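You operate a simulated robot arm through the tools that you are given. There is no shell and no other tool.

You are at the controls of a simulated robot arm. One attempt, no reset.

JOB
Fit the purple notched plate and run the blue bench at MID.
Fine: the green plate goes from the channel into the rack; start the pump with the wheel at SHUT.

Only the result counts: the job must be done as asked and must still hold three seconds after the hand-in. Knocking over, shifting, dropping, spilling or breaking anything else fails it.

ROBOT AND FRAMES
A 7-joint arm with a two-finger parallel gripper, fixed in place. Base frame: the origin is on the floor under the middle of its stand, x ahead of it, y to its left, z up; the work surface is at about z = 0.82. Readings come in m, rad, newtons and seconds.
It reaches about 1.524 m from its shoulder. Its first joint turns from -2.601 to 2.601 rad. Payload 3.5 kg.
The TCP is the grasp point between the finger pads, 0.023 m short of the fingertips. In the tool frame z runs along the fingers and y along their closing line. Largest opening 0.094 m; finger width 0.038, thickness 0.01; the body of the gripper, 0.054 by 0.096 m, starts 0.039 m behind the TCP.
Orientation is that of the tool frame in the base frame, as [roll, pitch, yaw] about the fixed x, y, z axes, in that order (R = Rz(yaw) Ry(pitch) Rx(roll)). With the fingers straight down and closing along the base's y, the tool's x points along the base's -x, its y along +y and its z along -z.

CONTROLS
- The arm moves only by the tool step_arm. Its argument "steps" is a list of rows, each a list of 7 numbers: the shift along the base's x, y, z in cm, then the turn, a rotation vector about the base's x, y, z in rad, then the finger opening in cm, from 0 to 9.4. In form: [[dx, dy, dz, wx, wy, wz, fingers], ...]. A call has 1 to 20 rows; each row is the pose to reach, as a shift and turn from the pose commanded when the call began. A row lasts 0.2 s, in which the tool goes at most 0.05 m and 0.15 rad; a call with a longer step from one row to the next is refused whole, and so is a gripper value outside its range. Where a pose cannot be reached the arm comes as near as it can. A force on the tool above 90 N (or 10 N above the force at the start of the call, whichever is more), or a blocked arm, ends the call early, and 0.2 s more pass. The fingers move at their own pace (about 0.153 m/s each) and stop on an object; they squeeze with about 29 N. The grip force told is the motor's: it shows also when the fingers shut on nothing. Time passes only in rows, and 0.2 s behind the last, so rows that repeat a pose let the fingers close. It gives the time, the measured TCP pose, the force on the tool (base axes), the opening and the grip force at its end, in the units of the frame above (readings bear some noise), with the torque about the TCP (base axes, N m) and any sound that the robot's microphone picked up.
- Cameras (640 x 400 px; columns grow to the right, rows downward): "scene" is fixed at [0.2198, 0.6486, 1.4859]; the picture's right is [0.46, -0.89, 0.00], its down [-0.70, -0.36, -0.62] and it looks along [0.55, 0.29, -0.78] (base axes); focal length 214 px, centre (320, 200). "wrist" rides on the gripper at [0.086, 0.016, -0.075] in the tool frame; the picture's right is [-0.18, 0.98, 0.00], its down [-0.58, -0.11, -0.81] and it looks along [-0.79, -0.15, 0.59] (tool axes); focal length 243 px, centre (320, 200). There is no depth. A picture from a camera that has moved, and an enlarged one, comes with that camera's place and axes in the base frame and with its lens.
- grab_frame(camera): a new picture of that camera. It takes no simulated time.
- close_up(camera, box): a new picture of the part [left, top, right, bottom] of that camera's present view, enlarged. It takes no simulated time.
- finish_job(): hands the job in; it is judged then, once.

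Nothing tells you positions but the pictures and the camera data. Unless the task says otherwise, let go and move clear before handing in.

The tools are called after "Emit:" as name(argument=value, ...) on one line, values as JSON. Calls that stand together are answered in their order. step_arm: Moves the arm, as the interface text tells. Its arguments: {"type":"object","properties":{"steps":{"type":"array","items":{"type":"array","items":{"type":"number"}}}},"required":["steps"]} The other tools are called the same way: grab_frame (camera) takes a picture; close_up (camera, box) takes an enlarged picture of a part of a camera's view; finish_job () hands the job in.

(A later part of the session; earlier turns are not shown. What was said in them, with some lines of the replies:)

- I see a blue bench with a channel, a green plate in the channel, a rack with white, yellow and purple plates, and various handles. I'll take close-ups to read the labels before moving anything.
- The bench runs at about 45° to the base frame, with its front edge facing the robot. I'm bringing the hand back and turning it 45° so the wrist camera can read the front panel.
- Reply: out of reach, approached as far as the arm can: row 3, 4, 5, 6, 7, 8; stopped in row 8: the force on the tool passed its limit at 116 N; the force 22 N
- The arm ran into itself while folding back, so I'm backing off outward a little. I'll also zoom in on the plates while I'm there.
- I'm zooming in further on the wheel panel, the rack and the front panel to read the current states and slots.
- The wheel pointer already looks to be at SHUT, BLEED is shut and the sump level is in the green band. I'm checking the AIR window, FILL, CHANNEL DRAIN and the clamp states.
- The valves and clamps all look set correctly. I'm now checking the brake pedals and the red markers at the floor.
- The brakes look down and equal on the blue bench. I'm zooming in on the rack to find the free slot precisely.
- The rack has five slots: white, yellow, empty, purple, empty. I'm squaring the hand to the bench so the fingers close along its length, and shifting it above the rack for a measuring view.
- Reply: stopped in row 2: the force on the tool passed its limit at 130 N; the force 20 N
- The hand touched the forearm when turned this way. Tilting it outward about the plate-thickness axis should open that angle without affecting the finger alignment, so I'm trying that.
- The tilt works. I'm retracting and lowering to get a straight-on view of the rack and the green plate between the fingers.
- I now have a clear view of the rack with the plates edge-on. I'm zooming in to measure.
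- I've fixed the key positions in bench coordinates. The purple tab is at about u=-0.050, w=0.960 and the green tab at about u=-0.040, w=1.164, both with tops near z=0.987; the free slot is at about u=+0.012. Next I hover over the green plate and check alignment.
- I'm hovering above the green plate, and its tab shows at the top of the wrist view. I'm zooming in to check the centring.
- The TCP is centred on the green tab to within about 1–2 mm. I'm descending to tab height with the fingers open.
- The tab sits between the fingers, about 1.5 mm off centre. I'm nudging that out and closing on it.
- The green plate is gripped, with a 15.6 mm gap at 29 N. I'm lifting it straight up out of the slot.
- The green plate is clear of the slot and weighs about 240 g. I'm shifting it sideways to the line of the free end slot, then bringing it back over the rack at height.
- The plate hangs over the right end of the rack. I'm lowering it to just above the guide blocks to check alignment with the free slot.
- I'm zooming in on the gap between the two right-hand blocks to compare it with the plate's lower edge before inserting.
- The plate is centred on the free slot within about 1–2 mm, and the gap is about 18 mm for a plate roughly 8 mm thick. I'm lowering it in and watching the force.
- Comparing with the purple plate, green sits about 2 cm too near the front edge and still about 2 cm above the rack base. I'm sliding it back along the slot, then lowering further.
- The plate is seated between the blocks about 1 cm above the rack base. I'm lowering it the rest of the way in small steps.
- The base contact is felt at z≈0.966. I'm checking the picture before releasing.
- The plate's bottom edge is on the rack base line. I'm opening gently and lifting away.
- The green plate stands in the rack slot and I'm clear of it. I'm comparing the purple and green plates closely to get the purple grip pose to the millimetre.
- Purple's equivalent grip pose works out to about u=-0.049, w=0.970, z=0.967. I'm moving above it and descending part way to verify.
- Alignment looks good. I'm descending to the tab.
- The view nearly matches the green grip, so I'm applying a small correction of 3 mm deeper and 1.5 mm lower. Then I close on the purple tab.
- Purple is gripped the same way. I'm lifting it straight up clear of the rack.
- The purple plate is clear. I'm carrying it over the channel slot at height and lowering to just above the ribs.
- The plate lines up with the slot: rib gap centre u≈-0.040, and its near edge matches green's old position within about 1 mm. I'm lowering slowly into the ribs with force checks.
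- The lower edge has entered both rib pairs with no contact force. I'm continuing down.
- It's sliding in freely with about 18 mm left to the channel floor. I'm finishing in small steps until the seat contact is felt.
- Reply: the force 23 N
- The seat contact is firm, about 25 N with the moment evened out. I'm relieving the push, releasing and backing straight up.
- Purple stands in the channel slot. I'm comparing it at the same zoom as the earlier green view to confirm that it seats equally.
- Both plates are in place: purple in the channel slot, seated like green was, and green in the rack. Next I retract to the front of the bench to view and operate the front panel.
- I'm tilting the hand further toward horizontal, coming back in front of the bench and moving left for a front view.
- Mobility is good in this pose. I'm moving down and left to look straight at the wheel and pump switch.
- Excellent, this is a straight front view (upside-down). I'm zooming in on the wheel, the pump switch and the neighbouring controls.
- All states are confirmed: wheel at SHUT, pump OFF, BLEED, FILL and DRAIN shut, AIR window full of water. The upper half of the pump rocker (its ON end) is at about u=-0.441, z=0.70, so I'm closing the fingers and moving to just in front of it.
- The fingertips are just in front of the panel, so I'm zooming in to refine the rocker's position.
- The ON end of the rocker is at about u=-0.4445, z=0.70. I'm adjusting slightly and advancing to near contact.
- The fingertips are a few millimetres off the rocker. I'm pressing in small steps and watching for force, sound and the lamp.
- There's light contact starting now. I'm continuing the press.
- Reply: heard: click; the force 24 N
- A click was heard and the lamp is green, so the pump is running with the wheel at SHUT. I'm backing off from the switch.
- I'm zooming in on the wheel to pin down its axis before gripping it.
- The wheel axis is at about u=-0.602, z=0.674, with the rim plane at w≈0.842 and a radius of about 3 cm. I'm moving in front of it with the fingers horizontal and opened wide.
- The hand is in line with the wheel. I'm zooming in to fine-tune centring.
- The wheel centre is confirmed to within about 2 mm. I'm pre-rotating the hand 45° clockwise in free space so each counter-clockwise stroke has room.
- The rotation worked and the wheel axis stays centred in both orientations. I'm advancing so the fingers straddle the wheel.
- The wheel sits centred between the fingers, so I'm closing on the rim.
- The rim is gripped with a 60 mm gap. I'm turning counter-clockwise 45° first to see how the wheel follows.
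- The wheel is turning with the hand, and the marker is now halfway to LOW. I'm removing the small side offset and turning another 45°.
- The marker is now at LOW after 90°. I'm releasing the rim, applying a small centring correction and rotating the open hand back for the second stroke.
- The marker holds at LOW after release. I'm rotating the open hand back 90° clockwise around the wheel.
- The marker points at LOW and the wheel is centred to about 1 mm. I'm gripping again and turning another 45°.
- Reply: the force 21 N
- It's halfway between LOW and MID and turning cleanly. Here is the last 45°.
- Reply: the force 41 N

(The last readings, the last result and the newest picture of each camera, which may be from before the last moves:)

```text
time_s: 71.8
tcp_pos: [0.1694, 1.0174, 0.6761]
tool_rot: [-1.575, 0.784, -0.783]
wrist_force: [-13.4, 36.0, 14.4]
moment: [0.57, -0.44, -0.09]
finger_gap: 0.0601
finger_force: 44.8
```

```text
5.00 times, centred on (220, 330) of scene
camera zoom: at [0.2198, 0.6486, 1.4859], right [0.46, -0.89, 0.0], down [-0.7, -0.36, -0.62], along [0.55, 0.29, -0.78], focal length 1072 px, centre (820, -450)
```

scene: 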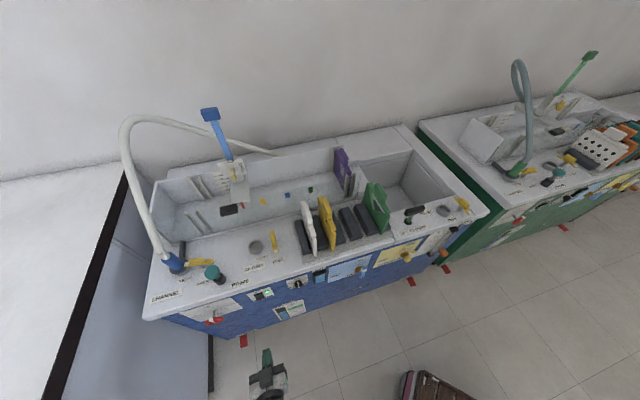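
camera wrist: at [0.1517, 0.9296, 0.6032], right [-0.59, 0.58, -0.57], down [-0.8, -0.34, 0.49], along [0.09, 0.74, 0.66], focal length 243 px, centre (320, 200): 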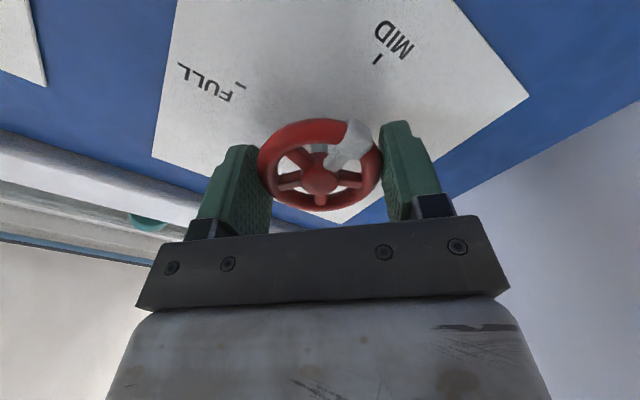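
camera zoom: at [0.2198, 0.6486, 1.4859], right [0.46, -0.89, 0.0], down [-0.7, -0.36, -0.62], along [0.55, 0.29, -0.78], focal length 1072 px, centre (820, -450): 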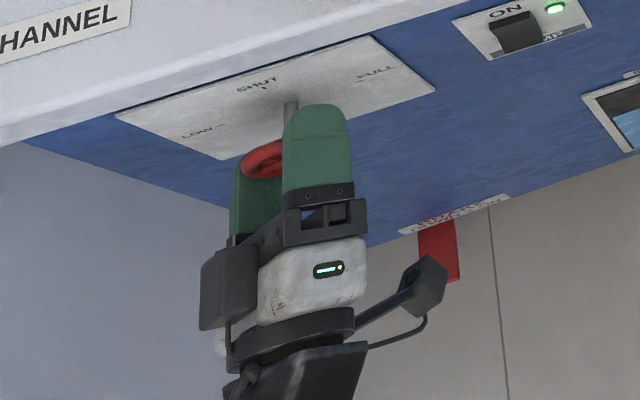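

The marker appears at MID, so I'm releasing the wheel and backing straight out to verify from the front.

Emit:
step_arm(steps=[[0, 0, 0, 0, 0, 0, 6.5], [0, 0, 0, 0, 0, 0, 8], [0, 0, 0, 0, 0, 0, 9.2], [-1, -1, 0, 0, 0, 0, 9.2], [-3, -3, 0, 0, 0, 0, 9.2], [-5.5, -5.5, 0, 0, 0, 0, 9.2], [-8, -8, 0, 0, 0, 0, 9.2], [-10, -10, 0, 0, 0, 0, 9.2], [-10, -10, 0, 0, 0, 0, 9.2]])

Emit:
grab_frame(camera="wrist")

Emit:
close_up(camera="scene", box=[170, 290, 270, 370])

Emit:
grab_frame(camera="scene")

```text
time_s: 73.8
tcp_pos: [0.0698, 0.9173, 0.6759]
tool_rot: [-1.574, 0.788, -0.785]
wrist_force: [-0.5, -0.1, -0.5]
moment: [0.02, -0.02, 0.0]
finger_gap: 0.0922
finger_force: 0.1
```

```text
taken
camera wrist: at [0.0522, 0.8284, 0.6026], right [-0.59, 0.58, -0.56], down [-0.8, -0.34, 0.49], along [0.1, 0.74, 0.66], focal length 243 px, centre (320, 200)
```

wrist: 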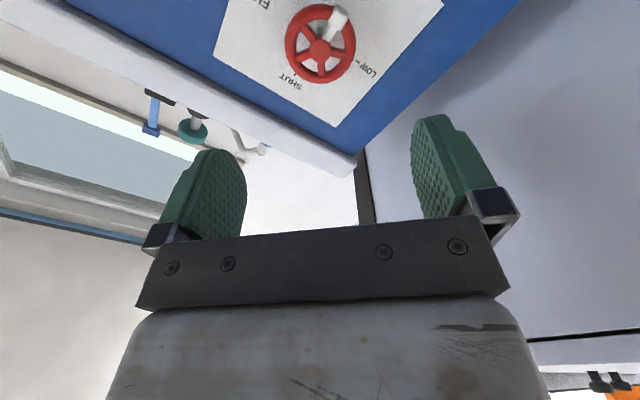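

```text
5.00 times, centred on (220, 330) of scene
camera zoom: at [0.2198, 0.6486, 1.4859], right [0.46, -0.89, 0.0], down [-0.7, -0.36, -0.62], along [0.55, 0.29, -0.78], focal length 1072 px, centre (820, -450)
```

zoom: 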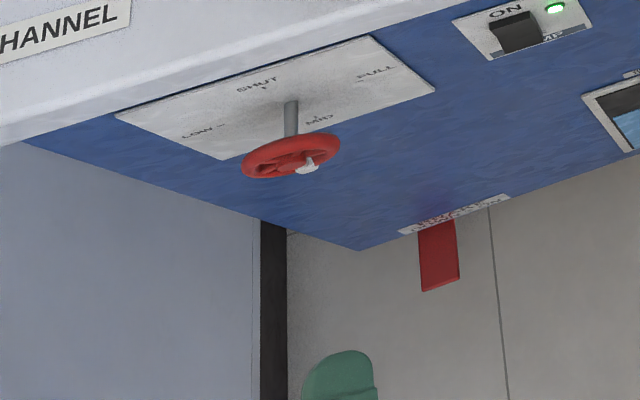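

```text
taken
```

scene: 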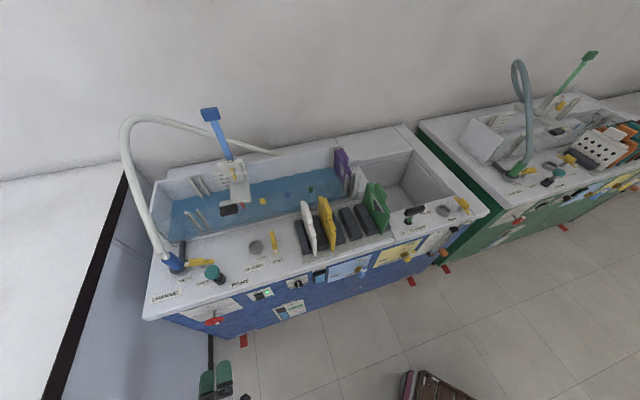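

Water is filling the channel. I'm rotating the hand back level and retreating to view the wheel from the front.

Emit:
step_arm(steps=[[-1, -1, 0, 0.0926, 0.0926, 0, 8], [-2, -2, 0, 0.185, 0.185, 0, 6], [-3, -3, 0, 0.278, 0.278, 0, 4], [-4, -4, 0, 0.37, 0.37, 0, 3], [-5, -5, 0, 0.463, 0.463, 0, 2], [-6, -6, 0, 0.555, 0.555, 0, 2]])

Emit:
step_arm(steps=[[1, -1.5, 0.5, -0.08, 0.08, 0, 2], [2, -3.5, 1, -0.16, 0.16, 0, 2], [3, -5.5, 1.5, -0.24, 0.24, 0, 2], [4, -7.5, 2, -0.32, 0.32, 0, 2], [5, -9, 2.5, -0.4, 0.4, 0, 2], [6, -10, 3, -0.474, 0.474, 0, 2], [6, -10, 3, -0.474, 0.474, 0, 2]])

Emit:
grab_frame(camera="wrist")

Emit:
grab_frame(camera="scene")

```text
time_s: 75.2
tcp_pos: [0.0104, 0.8567, 0.6752]
tool_rot: [1.555, 1.566, 2.346]
wrist_force: [0.1, 0.6, -0.3]
moment: [-0.03, -0.01, 0.0]
finger_gap: 0.0201
finger_force: 0.0
```

```text
time_s: 76.8
tcp_pos: [0.07, 0.7562, 0.706]
tool_rot: [3.136, 0.899, -2.359]
wrist_force: [0.0, -0.3, 0.0]
moment: [0.01, -0.01, 0.01]
finger_gap: 0.0197
finger_force: 0.1
```

```text
taken
camera wrist: at [-0.0212, 0.6883, 0.6841], right [-0.62, 0.77, 0.15], down [-0.11, -0.27, 0.96], along [0.78, 0.57, 0.25], focal length 243 px, centre (320, 200)
```

wrist: 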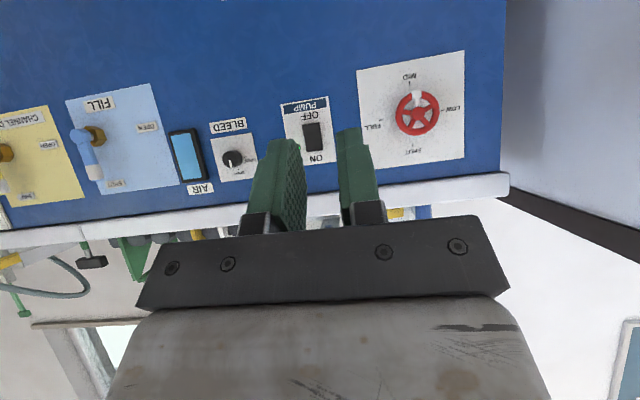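

```text
taken
```

scene: 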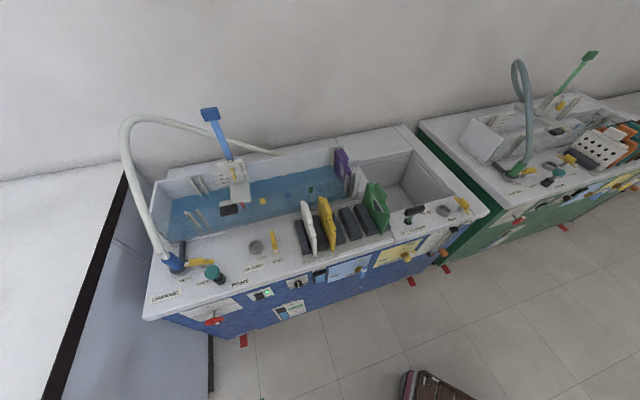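

Emit:
close_up(camera="wrist", box=[350, 45, 480, 175])

Emit:
close_up(camera="scene", box=[150, 130, 400, 260])

Emit:
close_up(camera="scene", box=[230, 275, 330, 330])

Emit:
close_up(camera="scene", box=[325, 140, 425, 240])

```text
3.08 times, centred on (415, 110) of wrist
camera zoom: at [-0.0212, 0.6883, 0.6841], right [-0.62, 0.77, 0.15], down [-0.11, -0.27, 0.96], along [0.78, 0.57, 0.25], focal length 746 px, centre (28, 477)
```

zoom: 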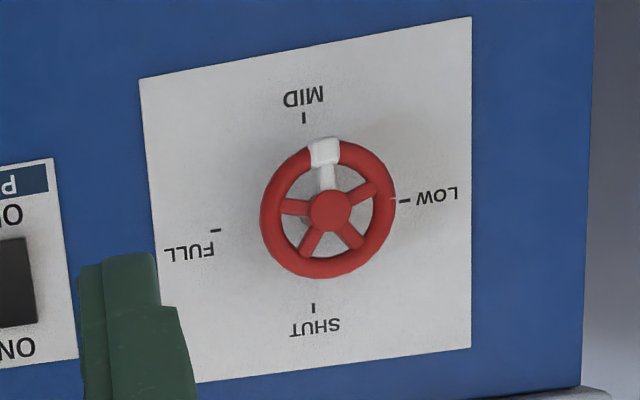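

```text
2.56 times, centred on (275, 195) of scene
camera zoom: at [0.2198, 0.6486, 1.4859], right [0.46, -0.89, 0.0], down [-0.7, -0.36, -0.62], along [0.55, 0.29, -0.78], focal length 549 px, centre (435, 213)
```

zoom: 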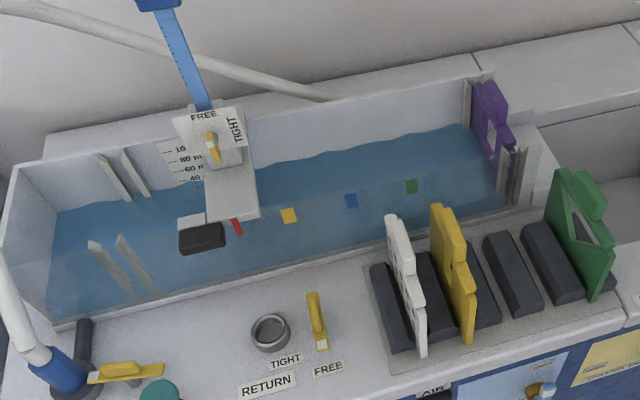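

```text
6.40 times, centred on (280, 302) of scene
camera zoom: at [0.2198, 0.6486, 1.4859], right [0.46, -0.89, 0.0], down [-0.7, -0.36, -0.62], along [0.55, 0.29, -0.78], focal length 1373 px, centre (576, -456)
```

zoom: 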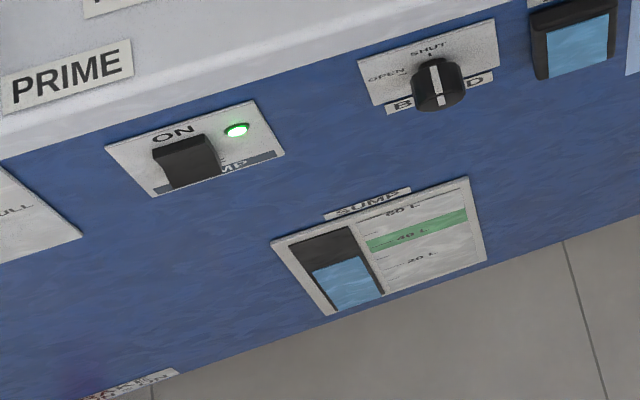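

```text
4.00 times, centred on (375, 190) of scene
camera zoom: at [0.2198, 0.6486, 1.4859], right [0.46, -0.89, 0.0], down [-0.7, -0.36, -0.62], along [0.55, 0.29, -0.78], focal length 858 px, centre (100, 240)
```

zoom: 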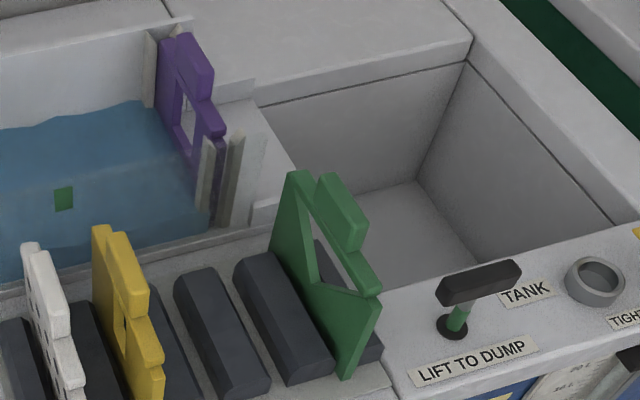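

The wheel marker is at MID, the pump lamp is green, and water is backing up to the purple plate's notch. I'm letting a couple of seconds pass to confirm everything is stable.

Emit:
step_arm(steps=[[-0.5, -0.5, 0, 0, 0, 0, 2], [-1, -1, 0, 0, 0, 0, 2], [-1, -1, 0, 0, 0, 0, 2], [-1, -1, 0, 0, 0, 0, 2], [-1, -1, 0, 0, 0, 0, 2], [-1, -1, 0, 0, 0, 0, 2], [-1, -1, 0, 0, 0, 0, 2], [-1, -1, 0, 0, 0, 0, 2], [-1, -1, 0, 0, 0, 0, 2], [-1, -1, 0, 0, 0, 0, 2]])

Emit:
close_up(camera="scene", box=[130, 90, 430, 260])

Emit:
close_up(camera="scene", box=[325, 130, 425, 240])

Emit:
close_up(camera="wrist", box=[150, 45, 480, 215])

Emit:
close_up(camera="scene", box=[230, 275, 330, 330])

```text
time_s: 79.0
tcp_pos: [0.0596, 0.7472, 0.7051]
tool_rot: [3.135, 0.901, -2.359]
wrist_force: [0.0, -0.6, 0.4]
moment: [0.0, 0.0, -0.02]
finger_gap: 0.02
finger_force: 0.1
```

```text
2.13 times, centred on (280, 175) of scene
camera zoom: at [0.2198, 0.6486, 1.4859], right [0.46, -0.89, 0.0], down [-0.7, -0.36, -0.62], along [0.55, 0.29, -0.78], focal length 458 px, centre (405, 253)
```

zoom: 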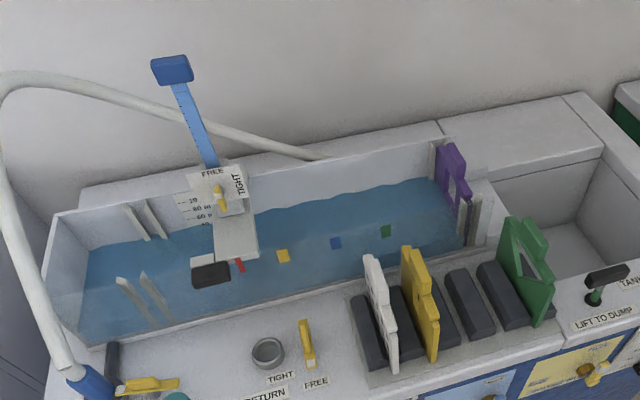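

```text
3.64 times, centred on (375, 185) of scene
camera zoom: at [0.2198, 0.6486, 1.4859], right [0.46, -0.89, 0.0], down [-0.7, -0.36, -0.62], along [0.55, 0.29, -0.78], focal length 780 px, centre (120, 254)
```

zoom: 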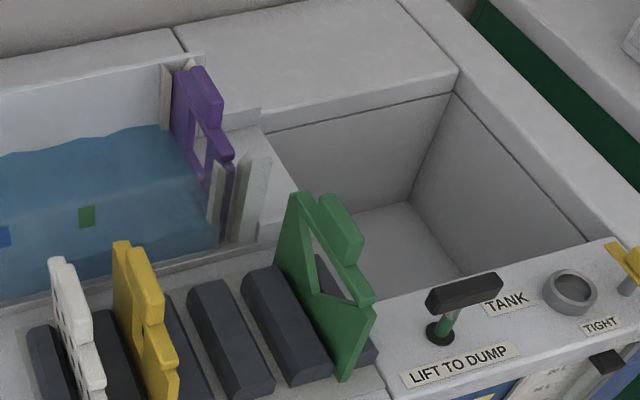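

```text
1.94 times, centred on (315, 130) of wrist
camera zoom: at [-0.0308, 0.6783, 0.6837], right [-0.62, 0.77, 0.15], down [-0.11, -0.27, 0.96], along [0.78, 0.57, 0.25], focal length 470 px, centre (330, 336)
```

zoom: 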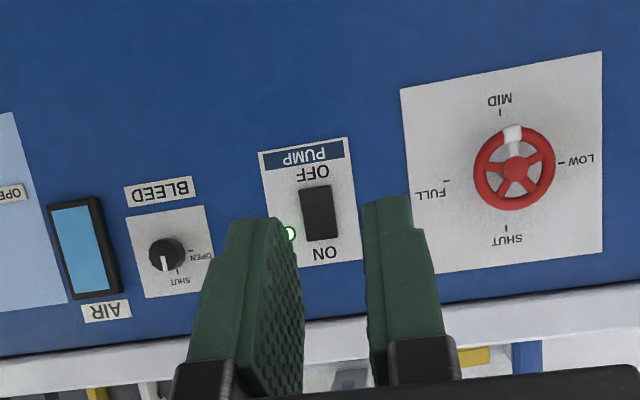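

```text
6.40 times, centred on (280, 302) of scene
camera zoom: at [0.2198, 0.6486, 1.4859], right [0.46, -0.89, 0.0], down [-0.7, -0.36, -0.62], along [0.55, 0.29, -0.78], focal length 1373 px, centre (576, -456)
```

zoom: 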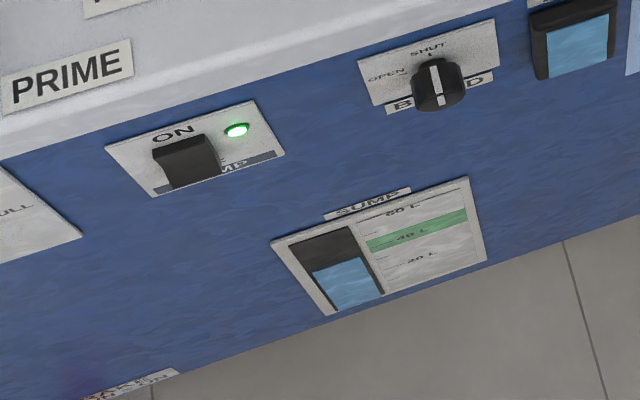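

The channel is still filling toward the notch with no spill and everything is holding. I'm watching a few more seconds until the flow is established.

Emit:
step_arm(steps=[[0, 0, 0, 0, 0, 0, 2], [0, 0, 0, 0, 0, 0, 2], [0, 0, 0, 0, 0, 0, 2], [0, 0, 0, 0, 0, 0, 2], [0, 0, 0, 0, 0, 0, 2], [0, 0, 0, 0, 0, 0, 2], [0, 0, 0, 0, 0, 0, 2], [0, 0, 0, 0, 0, 0, 2], [0, 0, 0, 0, 0, 0, 2], [0, 0, 0, 0, 0, 0, 2]])

Emit:
close_up(camera="scene", box=[130, 90, 430, 260])

Emit:
close_up(camera="scene", box=[325, 140, 405, 210])

Emit:
close_up(camera="scene", box=[230, 275, 330, 330])

```text
time_s: 81.2
tcp_pos: [0.0589, 0.7469, 0.7058]
tool_rot: [3.134, 0.9, -2.359]
wrist_force: [0.2, 0.0, 0.4]
moment: [-0.04, -0.01, 0.02]
finger_gap: 0.02
finger_force: 0.0
```

```text
2.13 times, centred on (280, 175) of scene
camera zoom: at [0.2198, 0.6486, 1.4859], right [0.46, -0.89, 0.0], down [-0.7, -0.36, -0.62], along [0.55, 0.29, -0.78], focal length 458 px, centre (405, 253)
```

zoom: 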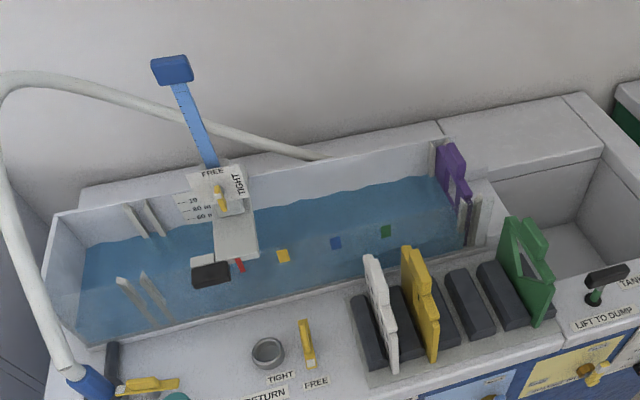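

```text
5.71 times, centred on (365, 175) of scene
camera zoom: at [0.2198, 0.6486, 1.4859], right [0.46, -0.89, 0.0], down [-0.7, -0.36, -0.62], along [0.55, 0.29, -0.78], focal length 1226 px, centre (63, 343)
```

zoom: 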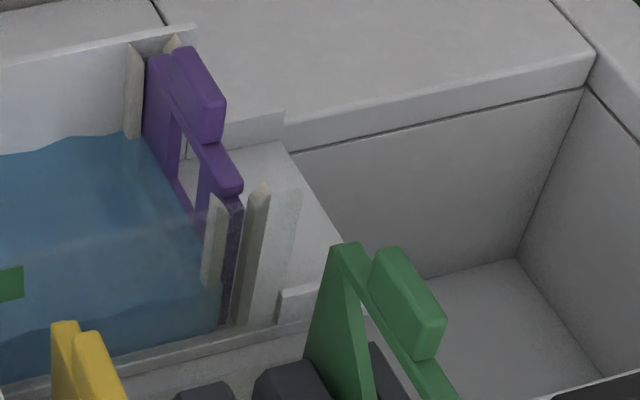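

```text
6.40 times, centred on (280, 302) of scene
camera zoom: at [0.2198, 0.6486, 1.4859], right [0.46, -0.89, 0.0], down [-0.7, -0.36, -0.62], along [0.55, 0.29, -0.78], focal length 1373 px, centre (576, -456)
```

zoom: 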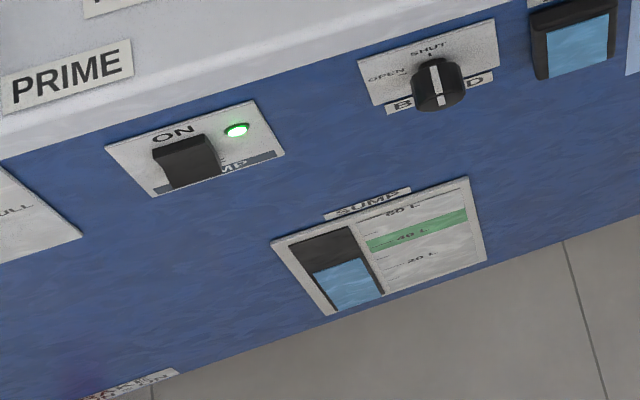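

Emit:
step_arm(steps=[[0, 0, 0, 0, 0, 0, 2], [0, 0, 0, 0, 0, 0, 2], [0, 0, 0, 0, 0, 0, 2], [0, 0, 0, 0, 0, 0, 2], [0, 0, 0, 0, 0, 0, 2], [0, 0, 0, 0, 0, 0, 2], [0, 0, 0, 0, 0, 0, 2], [0, 0, 0, 0, 0, 0, 2], [0, 0, 0, 0, 0, 0, 2], [0, 0, 0, 0, 0, 0, 2], [0, 0, 0, 0, 0, 0, 2], [0, 0, 0, 0, 0, 0, 2], [0, 0, 0, 0, 0, 0, 2], [0, 0, 0, 0, 0, 0, 2], [0, 0, 0, 0, 0, 0, 2], [0, 0, 0, 0, 0, 0, 2], [0, 0, 0, 0, 0, 0, 2], [0, 0, 0, 0, 0, 0, 2], [0, 0, 0, 0, 0, 0, 2], [0, 0, 0, 0, 0, 0, 2]])

Emit:
close_up(camera="scene", box=[130, 90, 430, 260])

Emit:
close_up(camera="scene", box=[325, 140, 405, 210])

Emit:
close_up(camera="wrist", box=[150, 45, 480, 215])

```text
time_s: 85.4
tcp_pos: [0.0589, 0.7468, 0.7062]
tool_rot: [3.135, 0.9, -2.36]
wrist_force: [0.2, -0.2, -0.9]
moment: [-0.04, -0.02, -0.03]
finger_gap: 0.0197
finger_force: 0.1
```

```text
2.13 times, centred on (280, 175) of scene
camera zoom: at [0.2198, 0.6486, 1.4859], right [0.46, -0.89, 0.0], down [-0.7, -0.36, -0.62], along [0.55, 0.29, -0.78], focal length 458 px, centre (405, 253)
```

zoom: 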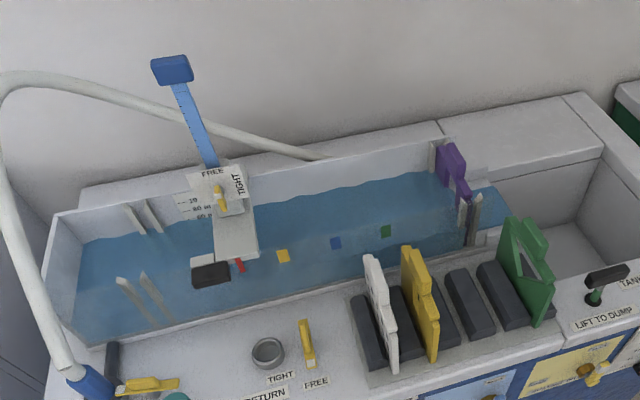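

```text
5.71 times, centred on (365, 175) of scene
camera zoom: at [0.2198, 0.6486, 1.4859], right [0.46, -0.89, 0.0], down [-0.7, -0.36, -0.62], along [0.55, 0.29, -0.78], focal length 1226 px, centre (63, 343)
```

zoom: 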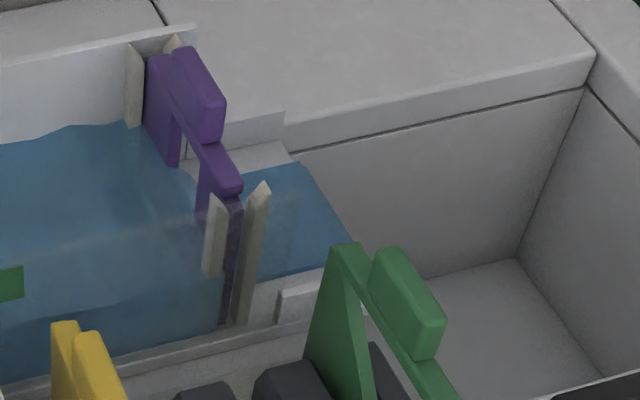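

```text
1.94 times, centred on (315, 130) of wrist
camera zoom: at [-0.0308, 0.6783, 0.6837], right [-0.62, 0.77, 0.15], down [-0.11, -0.27, 0.96], along [0.78, 0.57, 0.25], focal length 470 px, centre (330, 336)
```

zoom: 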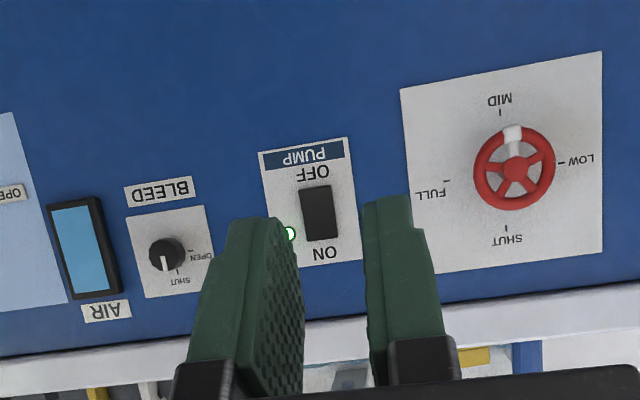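

Water now flows over the purple plate's notch into the tank, the pump lamp is green and the wheel reads MID. The green plate stands in the rack, nothing has spilled or shifted, and the arm is clear, so I'm handing in.

Emit:
finish_job()

```text
The job is handed in.
```

The job is handed in with everything in place as asked. The tool only confirmed that it was handed in, so I don't know the verdict yet.

- **Plates:** The purple notched plate sits in the channel slot, seated where the green one was. The green plate stands in the right-hand end slot of the rack.
- **Pump:** I started it with the wheel at SHUT. It clicked on and the lamp went green.
- **Wheel:** I then turned it through LOW to MID. The marker reads MID, about 3° past the tick by my measurement.
- **Flow:** When I handed in, water was running over the purple plate's notch into the tank, with no spill in view.

The hand brushed the arm's own link twice early on, before it reached the bench. As far as I could see, nothing else on the bench moved. I left the "LIFT TO DUMP" valve as I found it; it looks closed, so I expect water to collect in the tank rather than return to the sump.
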